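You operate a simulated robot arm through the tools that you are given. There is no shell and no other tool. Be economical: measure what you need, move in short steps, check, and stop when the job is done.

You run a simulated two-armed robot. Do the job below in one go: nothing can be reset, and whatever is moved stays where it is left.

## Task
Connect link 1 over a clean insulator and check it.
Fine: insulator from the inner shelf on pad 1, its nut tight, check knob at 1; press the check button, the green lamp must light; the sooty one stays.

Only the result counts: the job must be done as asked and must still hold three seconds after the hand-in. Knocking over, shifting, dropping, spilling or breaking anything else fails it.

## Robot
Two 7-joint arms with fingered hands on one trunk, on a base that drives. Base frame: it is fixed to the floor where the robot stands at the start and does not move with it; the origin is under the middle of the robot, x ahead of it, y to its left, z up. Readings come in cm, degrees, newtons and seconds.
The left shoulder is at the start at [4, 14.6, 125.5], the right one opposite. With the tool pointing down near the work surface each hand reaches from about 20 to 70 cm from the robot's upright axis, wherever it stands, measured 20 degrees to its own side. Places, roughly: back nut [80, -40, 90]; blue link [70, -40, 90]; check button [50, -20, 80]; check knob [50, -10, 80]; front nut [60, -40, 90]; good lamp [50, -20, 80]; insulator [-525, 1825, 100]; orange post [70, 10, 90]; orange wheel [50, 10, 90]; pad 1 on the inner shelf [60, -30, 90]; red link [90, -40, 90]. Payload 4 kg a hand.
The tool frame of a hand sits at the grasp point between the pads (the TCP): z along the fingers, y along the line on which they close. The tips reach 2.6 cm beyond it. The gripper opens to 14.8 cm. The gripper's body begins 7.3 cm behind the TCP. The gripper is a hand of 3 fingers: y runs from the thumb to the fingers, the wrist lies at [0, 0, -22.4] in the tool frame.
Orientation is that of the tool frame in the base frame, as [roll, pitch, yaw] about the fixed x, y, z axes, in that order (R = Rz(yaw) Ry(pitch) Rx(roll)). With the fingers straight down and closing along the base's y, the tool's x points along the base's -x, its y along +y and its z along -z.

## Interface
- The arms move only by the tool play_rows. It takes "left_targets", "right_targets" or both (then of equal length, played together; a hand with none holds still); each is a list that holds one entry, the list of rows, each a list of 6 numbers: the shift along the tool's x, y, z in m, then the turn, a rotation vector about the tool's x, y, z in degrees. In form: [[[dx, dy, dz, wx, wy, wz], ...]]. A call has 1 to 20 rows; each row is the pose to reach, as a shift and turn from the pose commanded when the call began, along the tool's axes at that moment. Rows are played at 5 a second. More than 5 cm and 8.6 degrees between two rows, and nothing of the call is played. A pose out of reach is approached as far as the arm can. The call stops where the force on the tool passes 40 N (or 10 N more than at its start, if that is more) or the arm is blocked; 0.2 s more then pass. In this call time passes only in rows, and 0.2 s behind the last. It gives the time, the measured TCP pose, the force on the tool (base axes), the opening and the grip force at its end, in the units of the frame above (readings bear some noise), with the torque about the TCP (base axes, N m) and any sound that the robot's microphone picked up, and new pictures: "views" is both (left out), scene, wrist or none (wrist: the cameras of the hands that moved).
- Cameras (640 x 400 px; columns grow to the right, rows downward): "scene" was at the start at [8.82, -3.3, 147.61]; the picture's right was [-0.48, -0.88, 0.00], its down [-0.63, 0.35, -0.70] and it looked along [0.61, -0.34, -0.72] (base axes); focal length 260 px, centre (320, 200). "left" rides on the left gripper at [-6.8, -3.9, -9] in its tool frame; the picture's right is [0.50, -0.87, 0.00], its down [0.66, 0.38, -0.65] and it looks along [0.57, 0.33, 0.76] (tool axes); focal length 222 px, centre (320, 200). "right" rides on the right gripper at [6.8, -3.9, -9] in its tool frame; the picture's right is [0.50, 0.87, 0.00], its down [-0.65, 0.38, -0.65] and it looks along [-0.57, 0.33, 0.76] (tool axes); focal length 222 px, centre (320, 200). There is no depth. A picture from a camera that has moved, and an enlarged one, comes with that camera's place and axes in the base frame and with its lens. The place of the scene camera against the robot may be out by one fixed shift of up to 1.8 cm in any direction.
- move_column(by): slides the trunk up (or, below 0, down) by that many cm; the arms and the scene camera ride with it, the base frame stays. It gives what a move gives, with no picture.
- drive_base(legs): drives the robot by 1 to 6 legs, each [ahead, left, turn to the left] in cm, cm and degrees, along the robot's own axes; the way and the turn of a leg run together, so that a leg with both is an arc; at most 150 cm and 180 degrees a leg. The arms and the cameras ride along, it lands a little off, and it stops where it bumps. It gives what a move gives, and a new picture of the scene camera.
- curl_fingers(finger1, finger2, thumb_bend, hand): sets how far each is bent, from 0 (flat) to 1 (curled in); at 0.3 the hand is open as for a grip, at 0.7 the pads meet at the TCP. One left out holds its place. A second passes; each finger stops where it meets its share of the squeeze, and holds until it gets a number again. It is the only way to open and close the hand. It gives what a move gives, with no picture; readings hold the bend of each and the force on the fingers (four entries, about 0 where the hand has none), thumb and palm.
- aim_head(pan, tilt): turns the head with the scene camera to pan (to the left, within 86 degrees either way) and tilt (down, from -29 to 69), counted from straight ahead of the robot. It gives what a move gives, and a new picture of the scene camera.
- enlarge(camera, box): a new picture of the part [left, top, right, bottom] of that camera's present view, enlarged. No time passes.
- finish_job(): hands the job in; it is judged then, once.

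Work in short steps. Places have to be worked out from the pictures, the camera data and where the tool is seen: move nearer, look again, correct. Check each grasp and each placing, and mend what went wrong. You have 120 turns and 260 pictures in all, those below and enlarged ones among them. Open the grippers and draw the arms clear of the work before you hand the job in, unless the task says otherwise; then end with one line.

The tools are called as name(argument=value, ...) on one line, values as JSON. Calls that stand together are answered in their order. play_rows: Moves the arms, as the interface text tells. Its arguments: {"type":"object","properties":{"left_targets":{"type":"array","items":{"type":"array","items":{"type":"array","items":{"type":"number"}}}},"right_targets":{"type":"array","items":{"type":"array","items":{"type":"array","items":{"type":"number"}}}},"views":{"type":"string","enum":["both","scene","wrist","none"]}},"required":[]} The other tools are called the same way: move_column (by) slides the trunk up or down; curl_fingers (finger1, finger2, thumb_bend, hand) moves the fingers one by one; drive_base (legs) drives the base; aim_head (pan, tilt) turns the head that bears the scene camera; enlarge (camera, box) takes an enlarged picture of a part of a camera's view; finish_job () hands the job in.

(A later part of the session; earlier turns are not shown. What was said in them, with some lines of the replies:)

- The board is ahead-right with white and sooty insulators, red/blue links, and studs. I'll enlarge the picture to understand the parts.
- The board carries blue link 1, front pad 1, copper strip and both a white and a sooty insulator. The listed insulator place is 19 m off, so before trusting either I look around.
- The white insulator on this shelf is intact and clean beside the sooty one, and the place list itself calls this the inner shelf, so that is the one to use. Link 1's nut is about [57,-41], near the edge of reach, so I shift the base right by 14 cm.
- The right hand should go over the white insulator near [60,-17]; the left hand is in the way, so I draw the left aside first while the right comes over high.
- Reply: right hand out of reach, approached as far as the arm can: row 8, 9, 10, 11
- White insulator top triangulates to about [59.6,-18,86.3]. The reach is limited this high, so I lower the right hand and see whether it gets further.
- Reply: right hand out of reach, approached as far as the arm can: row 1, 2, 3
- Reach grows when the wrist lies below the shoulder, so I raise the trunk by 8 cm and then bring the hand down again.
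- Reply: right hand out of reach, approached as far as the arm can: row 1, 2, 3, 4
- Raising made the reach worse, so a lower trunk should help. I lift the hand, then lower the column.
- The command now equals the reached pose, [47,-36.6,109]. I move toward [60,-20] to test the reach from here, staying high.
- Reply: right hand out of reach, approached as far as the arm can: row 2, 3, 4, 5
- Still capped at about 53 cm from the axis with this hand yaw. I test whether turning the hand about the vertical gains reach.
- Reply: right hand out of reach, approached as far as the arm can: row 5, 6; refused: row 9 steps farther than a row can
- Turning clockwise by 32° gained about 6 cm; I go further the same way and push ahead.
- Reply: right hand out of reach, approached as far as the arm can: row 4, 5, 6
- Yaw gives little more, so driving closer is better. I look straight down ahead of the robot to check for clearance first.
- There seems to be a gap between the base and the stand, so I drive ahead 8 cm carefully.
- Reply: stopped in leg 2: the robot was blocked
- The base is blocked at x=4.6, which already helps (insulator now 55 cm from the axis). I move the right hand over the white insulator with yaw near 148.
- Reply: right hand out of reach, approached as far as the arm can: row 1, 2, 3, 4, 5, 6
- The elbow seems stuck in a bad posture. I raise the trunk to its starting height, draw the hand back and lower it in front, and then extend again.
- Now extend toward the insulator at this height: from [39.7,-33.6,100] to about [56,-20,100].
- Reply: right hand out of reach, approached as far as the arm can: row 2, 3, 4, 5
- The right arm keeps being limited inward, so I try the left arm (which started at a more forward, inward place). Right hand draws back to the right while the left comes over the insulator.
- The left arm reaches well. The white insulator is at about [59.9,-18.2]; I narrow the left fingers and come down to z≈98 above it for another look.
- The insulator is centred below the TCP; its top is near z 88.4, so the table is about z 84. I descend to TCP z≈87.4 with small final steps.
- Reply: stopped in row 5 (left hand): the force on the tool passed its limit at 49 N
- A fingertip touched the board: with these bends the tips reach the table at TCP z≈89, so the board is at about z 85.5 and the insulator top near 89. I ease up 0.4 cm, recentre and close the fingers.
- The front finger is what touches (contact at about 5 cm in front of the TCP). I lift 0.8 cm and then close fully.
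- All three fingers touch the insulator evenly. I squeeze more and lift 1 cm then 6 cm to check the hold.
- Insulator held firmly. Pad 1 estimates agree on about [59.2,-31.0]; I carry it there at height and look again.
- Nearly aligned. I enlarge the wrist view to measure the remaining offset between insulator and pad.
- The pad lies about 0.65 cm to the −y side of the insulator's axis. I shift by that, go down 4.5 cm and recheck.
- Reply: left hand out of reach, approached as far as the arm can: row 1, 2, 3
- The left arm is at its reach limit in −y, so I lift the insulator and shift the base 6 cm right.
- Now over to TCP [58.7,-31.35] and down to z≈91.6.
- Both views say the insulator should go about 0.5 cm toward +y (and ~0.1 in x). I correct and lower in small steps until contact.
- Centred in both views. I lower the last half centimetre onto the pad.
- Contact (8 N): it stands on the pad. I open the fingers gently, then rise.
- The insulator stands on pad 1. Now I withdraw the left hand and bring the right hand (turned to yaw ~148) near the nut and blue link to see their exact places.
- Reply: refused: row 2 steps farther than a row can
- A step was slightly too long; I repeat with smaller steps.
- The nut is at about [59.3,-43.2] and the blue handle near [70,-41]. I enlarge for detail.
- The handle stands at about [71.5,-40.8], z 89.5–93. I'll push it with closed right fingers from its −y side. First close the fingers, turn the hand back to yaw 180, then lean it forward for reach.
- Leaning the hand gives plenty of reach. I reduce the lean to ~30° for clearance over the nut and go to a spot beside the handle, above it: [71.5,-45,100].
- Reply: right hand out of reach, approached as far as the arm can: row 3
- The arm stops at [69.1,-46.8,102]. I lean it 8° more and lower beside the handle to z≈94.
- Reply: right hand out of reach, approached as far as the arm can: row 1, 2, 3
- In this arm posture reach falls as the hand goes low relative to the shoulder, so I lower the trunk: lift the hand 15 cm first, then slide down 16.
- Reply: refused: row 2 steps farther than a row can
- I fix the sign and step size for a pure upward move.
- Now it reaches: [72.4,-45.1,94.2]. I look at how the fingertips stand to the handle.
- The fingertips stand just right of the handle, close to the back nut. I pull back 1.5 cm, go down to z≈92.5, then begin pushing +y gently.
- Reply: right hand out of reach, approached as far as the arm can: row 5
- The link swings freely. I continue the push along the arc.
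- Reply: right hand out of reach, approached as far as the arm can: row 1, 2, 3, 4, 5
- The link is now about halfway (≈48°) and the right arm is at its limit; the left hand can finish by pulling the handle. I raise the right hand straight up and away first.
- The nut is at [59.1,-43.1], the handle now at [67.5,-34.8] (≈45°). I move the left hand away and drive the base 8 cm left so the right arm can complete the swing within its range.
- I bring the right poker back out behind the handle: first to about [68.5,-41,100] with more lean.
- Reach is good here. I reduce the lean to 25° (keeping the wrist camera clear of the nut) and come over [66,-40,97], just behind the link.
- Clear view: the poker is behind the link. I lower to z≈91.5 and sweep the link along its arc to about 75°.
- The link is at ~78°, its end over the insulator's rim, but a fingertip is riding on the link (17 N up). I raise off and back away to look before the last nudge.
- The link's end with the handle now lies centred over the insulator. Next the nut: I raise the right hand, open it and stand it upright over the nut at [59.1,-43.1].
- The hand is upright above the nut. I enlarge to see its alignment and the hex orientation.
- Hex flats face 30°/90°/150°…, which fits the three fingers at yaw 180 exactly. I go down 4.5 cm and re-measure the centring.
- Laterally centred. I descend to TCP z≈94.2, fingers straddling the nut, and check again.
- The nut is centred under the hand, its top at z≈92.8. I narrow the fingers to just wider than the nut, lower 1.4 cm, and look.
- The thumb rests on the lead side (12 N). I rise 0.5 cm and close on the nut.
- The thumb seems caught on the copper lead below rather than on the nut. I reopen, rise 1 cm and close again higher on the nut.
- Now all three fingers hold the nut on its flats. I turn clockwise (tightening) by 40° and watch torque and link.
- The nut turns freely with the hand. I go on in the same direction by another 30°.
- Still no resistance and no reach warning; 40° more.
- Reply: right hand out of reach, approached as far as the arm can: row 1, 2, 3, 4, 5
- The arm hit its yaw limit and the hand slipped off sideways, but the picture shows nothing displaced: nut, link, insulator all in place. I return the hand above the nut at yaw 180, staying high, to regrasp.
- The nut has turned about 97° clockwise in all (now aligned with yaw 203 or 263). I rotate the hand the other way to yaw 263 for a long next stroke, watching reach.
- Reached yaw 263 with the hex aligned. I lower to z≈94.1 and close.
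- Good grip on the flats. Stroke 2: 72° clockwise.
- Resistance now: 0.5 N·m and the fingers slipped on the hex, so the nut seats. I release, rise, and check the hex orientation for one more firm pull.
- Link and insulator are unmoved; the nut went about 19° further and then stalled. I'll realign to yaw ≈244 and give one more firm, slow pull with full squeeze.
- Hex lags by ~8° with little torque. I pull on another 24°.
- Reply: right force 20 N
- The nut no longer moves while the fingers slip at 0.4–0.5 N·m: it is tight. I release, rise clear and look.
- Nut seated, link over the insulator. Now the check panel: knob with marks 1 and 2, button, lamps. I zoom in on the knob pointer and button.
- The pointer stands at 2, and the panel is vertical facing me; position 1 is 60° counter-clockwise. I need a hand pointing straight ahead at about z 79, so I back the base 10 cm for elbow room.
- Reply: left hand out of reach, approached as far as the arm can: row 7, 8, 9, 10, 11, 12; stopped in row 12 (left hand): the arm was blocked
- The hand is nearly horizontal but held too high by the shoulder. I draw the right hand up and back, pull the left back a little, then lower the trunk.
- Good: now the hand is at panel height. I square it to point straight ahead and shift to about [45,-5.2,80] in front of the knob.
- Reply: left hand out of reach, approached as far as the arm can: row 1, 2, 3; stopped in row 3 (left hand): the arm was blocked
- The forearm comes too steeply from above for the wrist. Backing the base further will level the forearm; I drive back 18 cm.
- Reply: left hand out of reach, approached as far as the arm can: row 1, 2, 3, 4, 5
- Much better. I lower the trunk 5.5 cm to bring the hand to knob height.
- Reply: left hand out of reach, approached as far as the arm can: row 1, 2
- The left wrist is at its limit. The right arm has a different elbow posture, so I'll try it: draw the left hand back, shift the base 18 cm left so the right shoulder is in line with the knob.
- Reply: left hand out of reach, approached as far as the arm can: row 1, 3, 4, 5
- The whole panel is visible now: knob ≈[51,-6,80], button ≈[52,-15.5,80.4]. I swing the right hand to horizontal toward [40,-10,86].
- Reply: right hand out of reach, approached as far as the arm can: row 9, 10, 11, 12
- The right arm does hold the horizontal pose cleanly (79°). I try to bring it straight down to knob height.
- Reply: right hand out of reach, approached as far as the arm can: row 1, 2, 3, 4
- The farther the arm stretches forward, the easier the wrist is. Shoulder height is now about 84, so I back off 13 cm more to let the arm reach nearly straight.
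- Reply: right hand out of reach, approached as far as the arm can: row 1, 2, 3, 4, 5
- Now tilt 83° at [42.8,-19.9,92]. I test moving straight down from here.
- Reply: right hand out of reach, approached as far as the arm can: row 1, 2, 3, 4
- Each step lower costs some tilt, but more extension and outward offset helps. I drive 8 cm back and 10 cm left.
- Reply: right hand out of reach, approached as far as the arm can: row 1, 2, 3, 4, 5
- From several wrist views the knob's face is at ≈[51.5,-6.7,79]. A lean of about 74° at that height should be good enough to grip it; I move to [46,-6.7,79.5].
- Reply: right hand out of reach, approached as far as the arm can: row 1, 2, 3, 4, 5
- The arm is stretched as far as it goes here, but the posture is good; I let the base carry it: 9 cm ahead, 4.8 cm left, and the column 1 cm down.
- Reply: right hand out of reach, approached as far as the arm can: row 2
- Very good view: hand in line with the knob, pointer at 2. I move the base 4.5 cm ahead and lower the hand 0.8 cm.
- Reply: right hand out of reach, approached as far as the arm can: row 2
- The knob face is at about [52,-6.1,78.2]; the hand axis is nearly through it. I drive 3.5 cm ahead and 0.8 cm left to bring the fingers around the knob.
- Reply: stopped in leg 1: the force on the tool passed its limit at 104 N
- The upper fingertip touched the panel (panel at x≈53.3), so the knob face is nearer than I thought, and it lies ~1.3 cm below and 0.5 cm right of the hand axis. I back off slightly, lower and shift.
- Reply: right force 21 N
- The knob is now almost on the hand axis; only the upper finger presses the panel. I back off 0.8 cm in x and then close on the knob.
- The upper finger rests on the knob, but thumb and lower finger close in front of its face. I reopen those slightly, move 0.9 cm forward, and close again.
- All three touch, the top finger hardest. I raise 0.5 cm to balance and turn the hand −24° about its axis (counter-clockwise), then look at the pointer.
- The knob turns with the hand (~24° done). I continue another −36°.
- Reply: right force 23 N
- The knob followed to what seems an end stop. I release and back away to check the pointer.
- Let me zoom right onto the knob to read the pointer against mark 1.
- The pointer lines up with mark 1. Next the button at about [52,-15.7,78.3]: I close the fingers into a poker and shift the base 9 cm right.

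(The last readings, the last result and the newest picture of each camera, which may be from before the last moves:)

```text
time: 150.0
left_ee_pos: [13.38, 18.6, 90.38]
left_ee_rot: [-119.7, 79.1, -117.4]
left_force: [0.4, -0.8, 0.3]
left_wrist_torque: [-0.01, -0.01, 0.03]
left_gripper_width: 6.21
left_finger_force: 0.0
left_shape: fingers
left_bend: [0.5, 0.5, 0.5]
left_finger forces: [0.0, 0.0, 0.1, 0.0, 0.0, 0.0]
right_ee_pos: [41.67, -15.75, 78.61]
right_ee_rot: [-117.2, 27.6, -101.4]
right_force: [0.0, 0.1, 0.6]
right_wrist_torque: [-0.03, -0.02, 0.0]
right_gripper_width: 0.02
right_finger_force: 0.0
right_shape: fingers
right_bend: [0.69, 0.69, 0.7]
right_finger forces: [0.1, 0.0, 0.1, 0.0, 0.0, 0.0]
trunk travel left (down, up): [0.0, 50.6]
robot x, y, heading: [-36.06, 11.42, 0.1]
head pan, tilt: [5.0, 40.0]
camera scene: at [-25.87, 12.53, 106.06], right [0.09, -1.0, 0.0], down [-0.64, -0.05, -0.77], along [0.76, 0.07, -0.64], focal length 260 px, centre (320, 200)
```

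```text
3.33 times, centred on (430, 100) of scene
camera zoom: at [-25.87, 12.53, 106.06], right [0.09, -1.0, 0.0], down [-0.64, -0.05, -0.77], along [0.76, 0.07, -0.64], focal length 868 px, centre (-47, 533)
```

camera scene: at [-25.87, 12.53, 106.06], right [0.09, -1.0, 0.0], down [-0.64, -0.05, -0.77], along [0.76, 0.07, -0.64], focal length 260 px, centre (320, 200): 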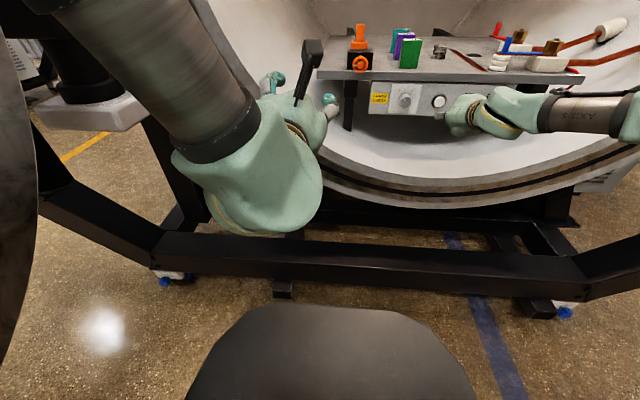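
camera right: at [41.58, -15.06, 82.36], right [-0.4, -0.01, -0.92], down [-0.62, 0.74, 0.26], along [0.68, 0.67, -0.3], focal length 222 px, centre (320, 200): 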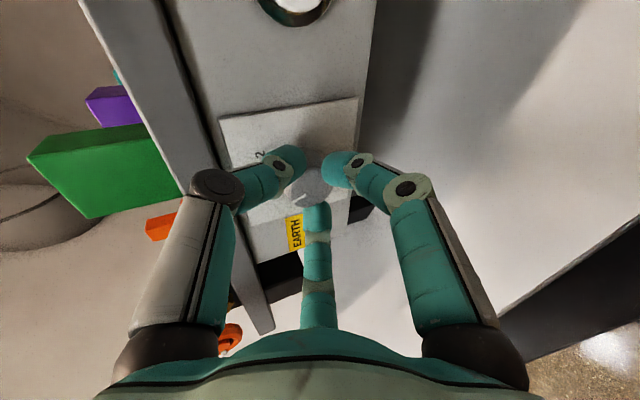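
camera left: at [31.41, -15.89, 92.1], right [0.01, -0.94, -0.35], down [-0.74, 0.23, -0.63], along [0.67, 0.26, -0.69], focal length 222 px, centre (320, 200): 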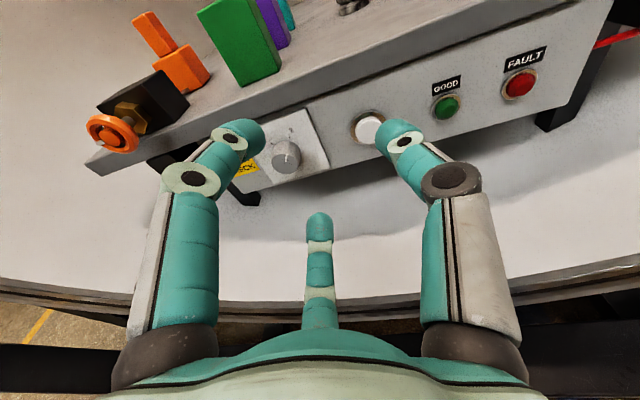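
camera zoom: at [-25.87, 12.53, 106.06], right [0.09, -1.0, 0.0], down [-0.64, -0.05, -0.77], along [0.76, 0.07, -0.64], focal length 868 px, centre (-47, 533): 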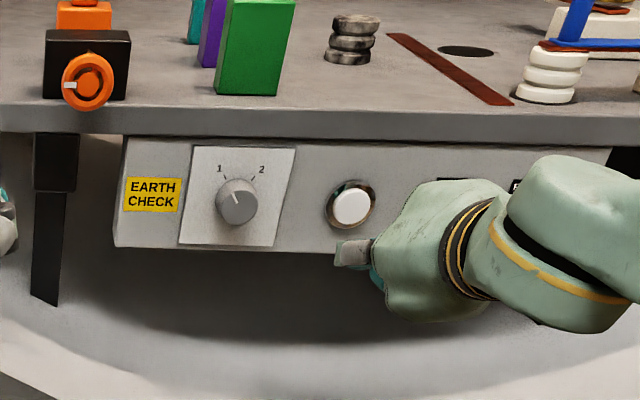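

Knob stays at 1. The button's centre is about [52,-16.4,78.5]; I raise and align the fingertip, then bring the base 6.5 cm ahead.

play_rows(right_targets=[[[0.0009, -0.0055, -0.002, 0, 0, 0], [0.0017, -0.0109, -0.004, 0, 0, 0]]], views="none")

drive_base(legs=[[6.3, 0, 0]])

enlarge(camera="right", box=[160, 0, 480, 240])

enlarge(camera="scene", box=[370, 50, 510, 160])

```text
time: 150.6
left_ee_pos: [13.27, 18.81, 90.17]
left_ee_rot: [-119.6, 79.2, -117.1]
left_force: [-0.7, 0.2, 0.3]
left_wrist_torque: [-0.03, -0.05, 0.01]
left_gripper_width: 6.2
left_finger_force: 0.1
left_shape: fingers
left_bend: [0.5, 0.5, 0.5]
left_finger forces: [0.1, 0.0, 0.0, 0.1, 0.1, 0.1]
right_ee_pos: [41.73, -16.61, 79.64]
right_ee_rot: [-117.0, 27.5, -101.2]
right_force: [-0.1, -0.2, -0.8]
right_wrist_torque: [0.0, 0.0, -0.02]
right_gripper_width: 0.01
right_finger_force: 0.1
right_shape: fingers
right_bend: [0.69, 0.69, 0.7]
right_finger forces: [0.1, 0.0, 0.0, 0.0, 0.1, 0.0]
trunk travel left (down, up): [0.0, 50.6]
robot x, y, heading: [-35.95, 10.88, -0.3]
head pan, tilt: [5.0, 40.0]
```

```text
time: 151.6
left_ee_pos: [19.62, 18.84, 90.23]
left_ee_rot: [-119.9, 79.0, -117.5]
left_force: [0.7, -0.5, -0.4]
left_wrist_torque: [-0.03, 0.02, 0.0]
left_gripper_width: 6.22
left_finger_force: 0.0
left_shape: fingers
left_bend: [0.5, 0.5, 0.5]
left_finger forces: [0.1, 0.1, 0.0, 0.1, 0.1, 0.0]
right_ee_pos: [48.08, -16.25, 79.26]
right_ee_rot: [-117.2, 27.5, -101.3]
right_force: [-0.3, 0.5, -0.9]
right_wrist_torque: [-0.02, -0.02, 0.0]
right_gripper_width: 0.02
right_finger_force: 0.0
right_shape: fingers
right_bend: [0.69, 0.69, 0.7]
right_finger forces: [0.1, 0.0, 0.0, 0.1, 0.0, 0.0]
trunk travel left (down, up): [0.0, 50.6]
robot x, y, heading: [-29.66, 11.3, 0.0]
head pan, tilt: [5.0, 40.0]
camera scene: at [-19.49, 12.65, 106.04], right [0.09, -1.0, 0.0], down [-0.64, -0.06, -0.77], along [0.76, 0.07, -0.64], focal length 260 px, centre (320, 200)
```

scene: 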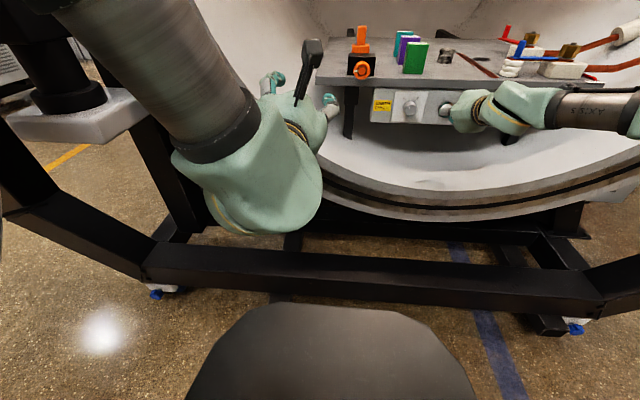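

```text
1.67 times, centred on (320, 120) of right
camera zoom: at [40.13, -24.3, 82.93], right [-0.4, -0.01, -0.91], down [-0.62, 0.74, 0.27], along [0.67, 0.68, -0.3], focal length 370 px, centre (320, 333)
```

zoom: 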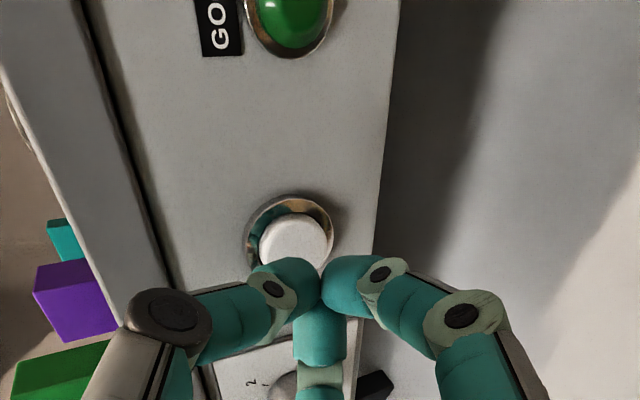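

```text
3.64 times, centred on (440, 105) of scene
camera zoom: at [-19.49, 12.65, 106.04], right [0.09, -1.0, 0.0], down [-0.64, -0.06, -0.77], along [0.76, 0.07, -0.64], focal length 947 px, centre (-116, 546)
```

zoom: 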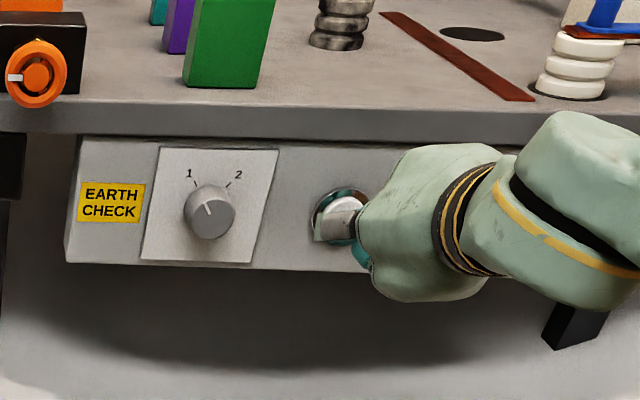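

The fingertip points at the button. I press forward in small steps (stops at 40 N).

play_rows(right_targets=[[[0.001, -0.0055, 0.009, 0, 0, 0], [0.0, -0.0073, 0.0137, 0, 0, 0], [-0.0009, -0.009, 0.018, 0, 0, 0], [-0.0018, -0.011, 0.023, 0, 0, 0], [-0.0027, -0.0128, 0.0274, 0, 0, 0]]], views="none")

enlarge(camera="right", box=[160, 0, 480, 240])

```text
time: 152.8
left_ee_pos: [19.45, 18.84, 90.25]
left_ee_rot: [-119.5, 79.2, -117.1]
left_force: [-0.5, -1.4, -0.2]
left_wrist_torque: [-0.03, -0.01, 0.01]
left_gripper_width: 6.21
left_finger_force: 0.1
left_shape: fingers
left_bend: [0.5, 0.5, 0.5]
left_finger forces: [0.0, 0.0, 0.0, 0.0, 0.0, 0.0]
right_ee_pos: [49.74, -17.03, 79.8]
right_ee_rot: [-117.1, 27.5, -101.3]
right_force: [0.1, -0.1, 0.5]
right_wrist_torque: [0.03, 0.01, -0.02]
right_gripper_width: 0.01
right_finger_force: 0.0
right_shape: fingers
right_bend: [0.69, 0.69, 0.7]
right_finger forces: [0.1, 0.1, 0.1, 0.1, 0.0, 0.0]
right hand out of reach, approached as far as the arm can: row 3, 4, 5
trunk travel left (down, up): [0.0, 50.6]
robot x, y, heading: [-29.81, 11.14, 0.0]
head pan, tilt: [5.0, 40.0]
```

```text
1.67 times, centred on (320, 120) of right
camera zoom: at [41.76, -24.95, 83.22], right [-0.4, -0.01, -0.91], down [-0.62, 0.74, 0.27], along [0.67, 0.68, -0.3], focal length 370 px, centre (320, 333)
```

zoom: 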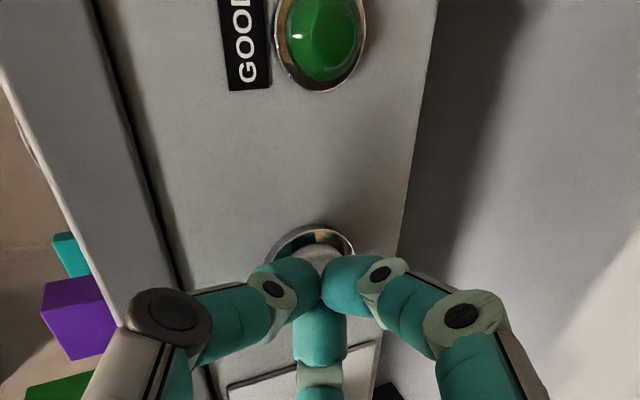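

No contact yet and the arm ran out of reach. I pull the arm back 2.5 cm, advance the base 2.5 cm, and press with the arm again.

play_rows(right_targets=[[[0.0044, 0.009, -0.0228, 0, 0, 0]]], views="none")

drive_base(legs=[[2.5, 0, 0]])

play_rows(right_targets=[[[-0.0009, -0.0018, 0.0046, 0, 0, 0], [-0.0017, -0.0037, 0.0091, 0, 0, 0], [-0.0026, -0.0055, 0.0137, 0, 0, 0], [-0.0035, -0.0073, 0.0183, 0, 0, 0], [-0.0044, -0.009, 0.0228, 0, 0, 0]]], views="both")

```text
time: 153.2
left_ee_pos: [19.43, 18.8, 90.31]
left_ee_rot: [-119.5, 79.1, -117.1]
left_force: [-0.2, -0.7, 0.6]
left_wrist_torque: [-0.02, -0.03, -0.03]
left_gripper_width: 6.2
left_finger_force: 0.2
left_shape: fingers
left_bend: [0.5, 0.5, 0.5]
left_finger forces: [0.1, 0.1, 0.0, 0.1, 0.1, 0.0]
right_ee_pos: [47.34, -16.96, 79.9]
right_ee_rot: [-117.0, 27.5, -101.3]
right_force: [-0.8, 0.2, 0.1]
right_wrist_torque: [0.0, -0.03, 0.01]
right_gripper_width: 0.03
right_finger_force: 0.0
right_shape: fingers
right_bend: [0.69, 0.69, 0.7]
right_finger forces: [0.0, 0.0, 0.0, 0.0, 0.0, 0.0]
trunk travel left (down, up): [0.0, 50.6]
robot x, y, heading: [-29.57, 11.56, -0.1]
head pan, tilt: [5.0, 40.0]
```

```text
time: 154.0
left_ee_pos: [22.17, 18.93, 90.28]
left_ee_rot: [-120.1, 78.9, -117.5]
left_force: [0.1, 0.7, 0.3]
left_wrist_torque: [-0.01, 0.03, -0.02]
left_gripper_width: 6.18
left_finger_force: 0.1
left_shape: fingers
left_bend: [0.5, 0.5, 0.5]
left_finger forces: [0.1, 0.0, 0.1, 0.0, 0.0, 0.1]
right_ee_pos: [49.9, -16.91, 79.69]
right_ee_rot: [-117.1, 27.5, -101.3]
right_force: [0.9, -0.3, 0.1]
right_wrist_torque: [-0.01, 0.01, -0.01]
right_gripper_width: 0.0
right_finger_force: 0.1
right_shape: fingers
right_bend: [0.69, 0.69, 0.7]
right_finger forces: [0.1, 0.1, 0.1, 0.0, 0.0, 0.0]
trunk travel left (down, up): [0.0, 50.6]
robot x, y, heading: [-27.21, 11.41, 0.2]
head pan, tilt: [5.0, 40.0]
camera scene: at [-17.01, 12.65, 106.05], right [0.09, -1.0, 0.0], down [-0.64, -0.06, -0.77], along [0.76, 0.07, -0.64], focal length 260 px, centre (320, 200)
```

scene: 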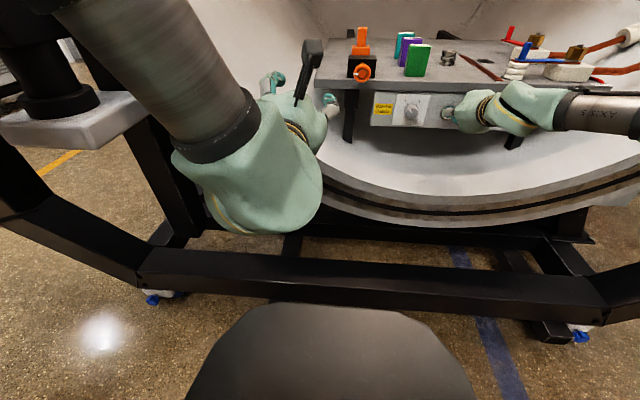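

```text
time: 155.3
left_ee_pos: [21.52, 18.72, 90.53]
left_ee_rot: [-118.5, 79.0, -116.1]
left_force: [-0.3, 0.3, -0.6]
left_wrist_torque: [-0.01, 0.02, 0.01]
left_gripper_width: 6.15
left_finger_force: 0.0
left_shape: fingers
left_bend: [0.5, 0.5, 0.5]
left_finger forces: [0.0, 0.0, 0.0, 0.1, 0.1, 0.1]
right_ee_pos: [51.68, -17.04, 80.12]
right_ee_rot: [-116.9, 27.8, -101.4]
right_force: [-30.1, 1.9, 5.0]
right_wrist_torque: [0.05, 0.22, 0.13]
right_gripper_width: 0.0
right_finger_force: 20.8
right_shape: fingers
right_bend: [0.68, 0.72, 0.73]
right_finger forces: [8.9, 17.1, 0.1, 0.1, 15.4, 0.1]
trunk travel left (down, up): [0.0, 50.6]
robot x, y, heading: [-27.44, 11.23, -0.1]
head pan, tilt: [5.0, 40.0]
heard: click
stopped in row 5 (right hand): the force on the tool passed its limit at 41 N (the readings are from after the stop); the commanded pose is now the measured one
camera scene: at [-17.66, 12.66, 106.11], right [0.08, -1.0, 0.0], down [-0.64, -0.05, -0.77], along [0.77, 0.06, -0.64], focal length 260 px, centre (320, 200)
camera right: at [43.59, -25.03, 83.59], right [-0.4, 0.0, -0.92], down [-0.62, 0.74, 0.27], along [0.67, 0.68, -0.3], focal length 222 px, centre (320, 200)
```

scene: 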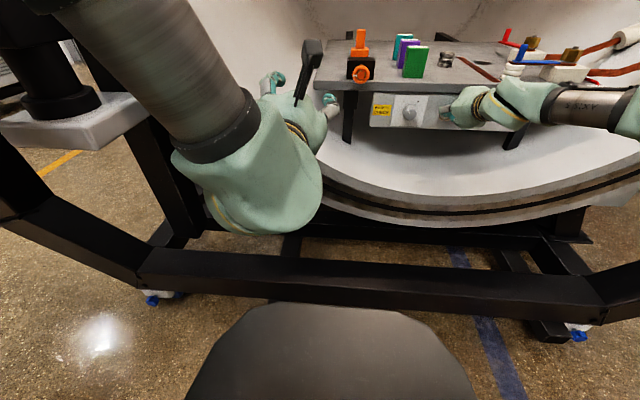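
right: 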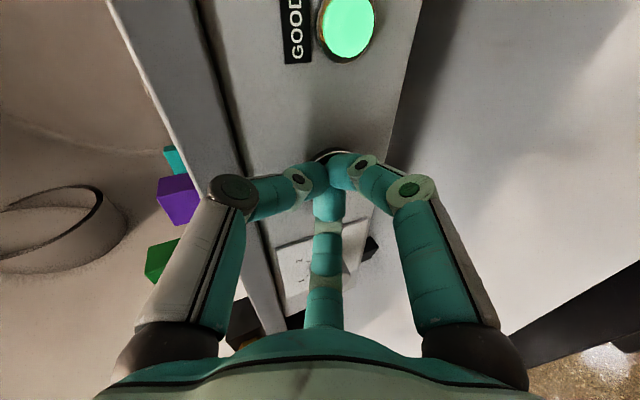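

Click, and the GOOD lamp is lit green. I back away, and check that everything holds.

play_rows(right_targets=[[[0.0044, 0.009, -0.0228, 0, 0, 0], [0.0044, 0.009, -0.0228, 0, 0, 0]]], views="none")

drive_base(legs=[[-15, 0, 0]])

curl_fingers(hand="right", finger1=0.3, finger2=0.3, thumb_bend=0.3)

curl_fingers(hand="left", finger1=0.3, finger2=0.3, thumb_bend=0.3)

play_rows(right_targets=[[[0.02, 0.01, -0.03, 0, 0, 0], [0.04, 0.02, -0.06, 0, 0, 0], [0.06, 0.02, -0.09, 0, 0, 0], [0.09, 0.02, -0.11, 0, 0, 0]]], views="scene")

enlarge(camera="scene", box=[340, 10, 640, 150])

```text
time: 155.9
left_ee_pos: [22.02, 18.78, 90.3]
left_ee_rot: [-119.7, 79.0, -117.2]
left_force: [-0.1, -0.5, 0.0]
left_wrist_torque: [0.02, 0.0, 0.01]
left_gripper_width: 6.18
left_finger_force: 0.0
left_shape: fingers
left_bend: [0.5, 0.5, 0.5]
left_finger forces: [0.0, 0.1, 0.1, 0.0, 0.0, 0.0]
right_ee_pos: [49.58, -17.08, 79.65]
right_ee_rot: [-117.1, 27.5, -101.4]
right_force: [-0.1, 0.3, 0.0]
right_wrist_torque: [0.0, -0.03, 0.01]
right_gripper_width: 0.05
right_finger_force: 0.0
right_shape: fingers
right_bend: [0.69, 0.7, 0.7]
right_finger forces: [0.1, 0.0, 0.0, 0.0, 0.1, 0.0]
trunk travel left (down, up): [0.0, 50.6]
robot x, y, heading: [-27.18, 11.4, -0.2]
head pan, tilt: [5.0, 40.0]
```

```text
time: 157.3
left_ee_pos: [6.73, 18.81, 90.39]
left_ee_rot: [-119.3, 79.1, -116.8]
left_force: [-0.1, -0.2, 0.1]
left_wrist_torque: [0.02, 0.02, -0.01]
left_gripper_width: 6.19
left_finger_force: 0.0
left_shape: fingers
left_bend: [0.5, 0.5, 0.5]
left_finger forces: [0.1, 0.0, 0.0, 0.0, 0.0, 0.0]
right_ee_pos: [34.39, -16.88, 79.78]
right_ee_rot: [-117.1, 27.6, -101.3]
right_force: [0.5, -0.8, -1.0]
right_wrist_torque: [0.03, 0.05, -0.01]
right_gripper_width: 0.04
right_finger_force: 0.1
right_shape: fingers
right_bend: [0.69, 0.7, 0.7]
right_finger forces: [0.0, 0.0, 0.0, 0.1, 0.1, 0.0]
trunk travel left (down, up): [0.0, 50.6]
robot x, y, heading: [-42.72, 11.24, 0.0]
head pan, tilt: [5.0, 40.0]
camera scene: at [-32.5, 12.67, 106.08], right [0.09, -1.0, 0.0], down [-0.64, -0.06, -0.77], along [0.76, 0.07, -0.64], focal length 260 px, centre (320, 200)
```

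scene: 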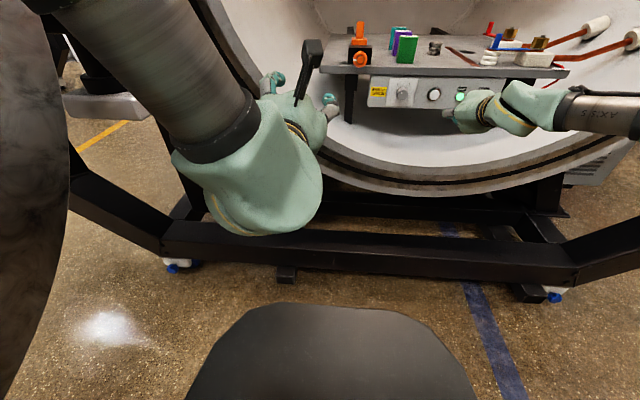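

```text
time: 158.3
left_ee_pos: [6.74, 18.88, 90.29]
left_ee_rot: [-119.6, 79.1, -117.0]
left_force: [-0.5, -0.8, 0.1]
left_wrist_torque: [0.01, 0.0, 0.02]
left_gripper_width: 6.19
left_finger_force: 0.1
left_shape: fingers
left_bend: [0.5, 0.5, 0.5]
left_finger forces: [0.1, 0.0, 0.0, 0.0, 0.0, 0.1]
right_ee_pos: [34.49, -17.03, 79.7]
right_ee_rot: [-117.2, 27.7, -101.4]
right_force: [0.3, 0.9, 0.4]
right_wrist_torque: [0.0, -0.05, -0.01]
right_gripper_width: 12.63
right_finger_force: 0.1
right_shape: fingers
right_bend: [0.3, 0.3, 0.3]
right_finger forces: [0.1, 0.0, 0.0, 0.0, 0.0, 0.1]
trunk travel left (down, up): [0.0, 50.6]
robot x, y, heading: [-42.6, 11.52, -0.1]
head pan, tilt: [5.0, 40.0]
```

```text
time: 159.3
left_ee_pos: [6.74, 18.85, 90.34]
left_ee_rot: [-119.7, 78.9, -117.0]
left_force: [-0.6, 0.0, 0.5]
left_wrist_torque: [0.0, 0.03, -0.04]
left_gripper_width: 12.64
left_finger_force: 0.1
left_shape: fingers
left_bend: [0.3, 0.3, 0.3]
left_finger forces: [0.0, 0.1, 0.1, 0.0, 0.1, 0.1]
right_ee_pos: [34.41, -16.95, 79.69]
right_ee_rot: [-117.3, 27.6, -101.4]
right_force: [1.2, -0.3, -0.1]
right_wrist_torque: [-0.02, -0.04, 0.01]
right_gripper_width: 12.67
right_finger_force: 0.0
right_shape: fingers
right_bend: [0.3, 0.3, 0.3]
right_finger forces: [0.0, 0.0, 0.0, 0.0, 0.0, 0.0]
trunk travel left (down, up): [0.0, 50.6]
robot x, y, heading: [-42.64, 11.38, 0.0]
head pan, tilt: [5.0, 40.0]
```

```text
time: 160.3
left_ee_pos: [6.71, 18.83, 90.29]
left_ee_rot: [-119.6, 79.1, -117.1]
left_force: [-0.5, 0.2, -0.1]
left_wrist_torque: [0.0, 0.0, 0.0]
left_gripper_width: 12.68
left_finger_force: 0.1
left_shape: fingers
left_bend: [0.3, 0.3, 0.3]
left_finger forces: [0.1, 0.0, 0.0, 0.1, 0.0, 0.1]
right_ee_pos: [21.84, -24.27, 78.62]
right_ee_rot: [-117.2, 27.6, -101.2]
right_force: [-0.4, 0.1, 1.3]
right_wrist_torque: [-0.02, -0.03, 0.01]
right_gripper_width: 12.69
right_finger_force: 0.1
right_shape: fingers
right_bend: [0.3, 0.3, 0.3]
right_finger forces: [0.0, 0.1, 0.0, 0.0, 0.1, 0.1]
trunk travel left (down, up): [0.0, 50.6]
robot x, y, heading: [-42.39, 11.55, -0.1]
head pan, tilt: [5.0, 40.0]
camera scene: at [-32.43, 12.6, 106.07], right [0.09, -1.0, 0.0], down [-0.64, -0.06, -0.77], along [0.76, 0.07, -0.64], focal length 260 px, centre (320, 200)
```

scene: 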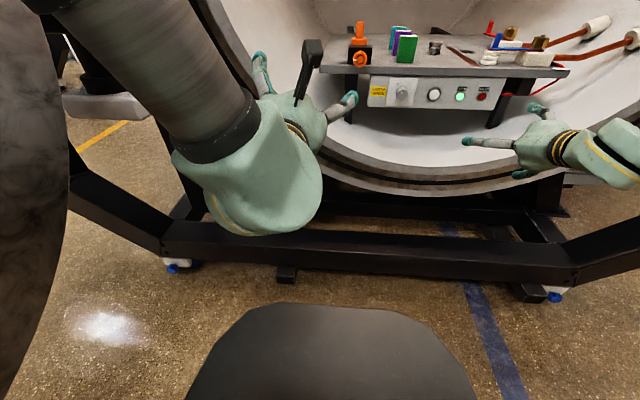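

```text
2.13 times, centred on (490, 80) of scene
camera zoom: at [-32.43, 12.6, 106.07], right [0.09, -1.0, 0.0], down [-0.64, -0.06, -0.77], along [0.76, 0.07, -0.64], focal length 556 px, centre (-43, 456)
```

zoom: 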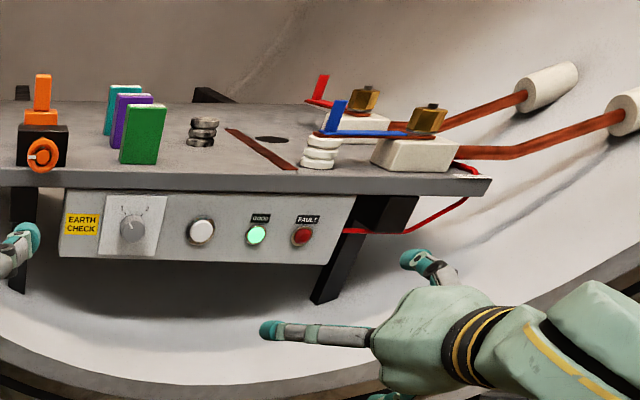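

The green lamp stays lit, with the knob at 1, link 1 on the clean insulator with its nut tight, and the sooty insulator where it was. Both hands are open and clear, so I hand in.

finish_job()

```text
The job is handed in.
```

Link 1 is connected over the clean white insulator on pad 1. Its nut was turned until it stopped moving, the check knob is at 1, and the green lamp lit on the button press and stayed lit. The sooty insulator was not touched.
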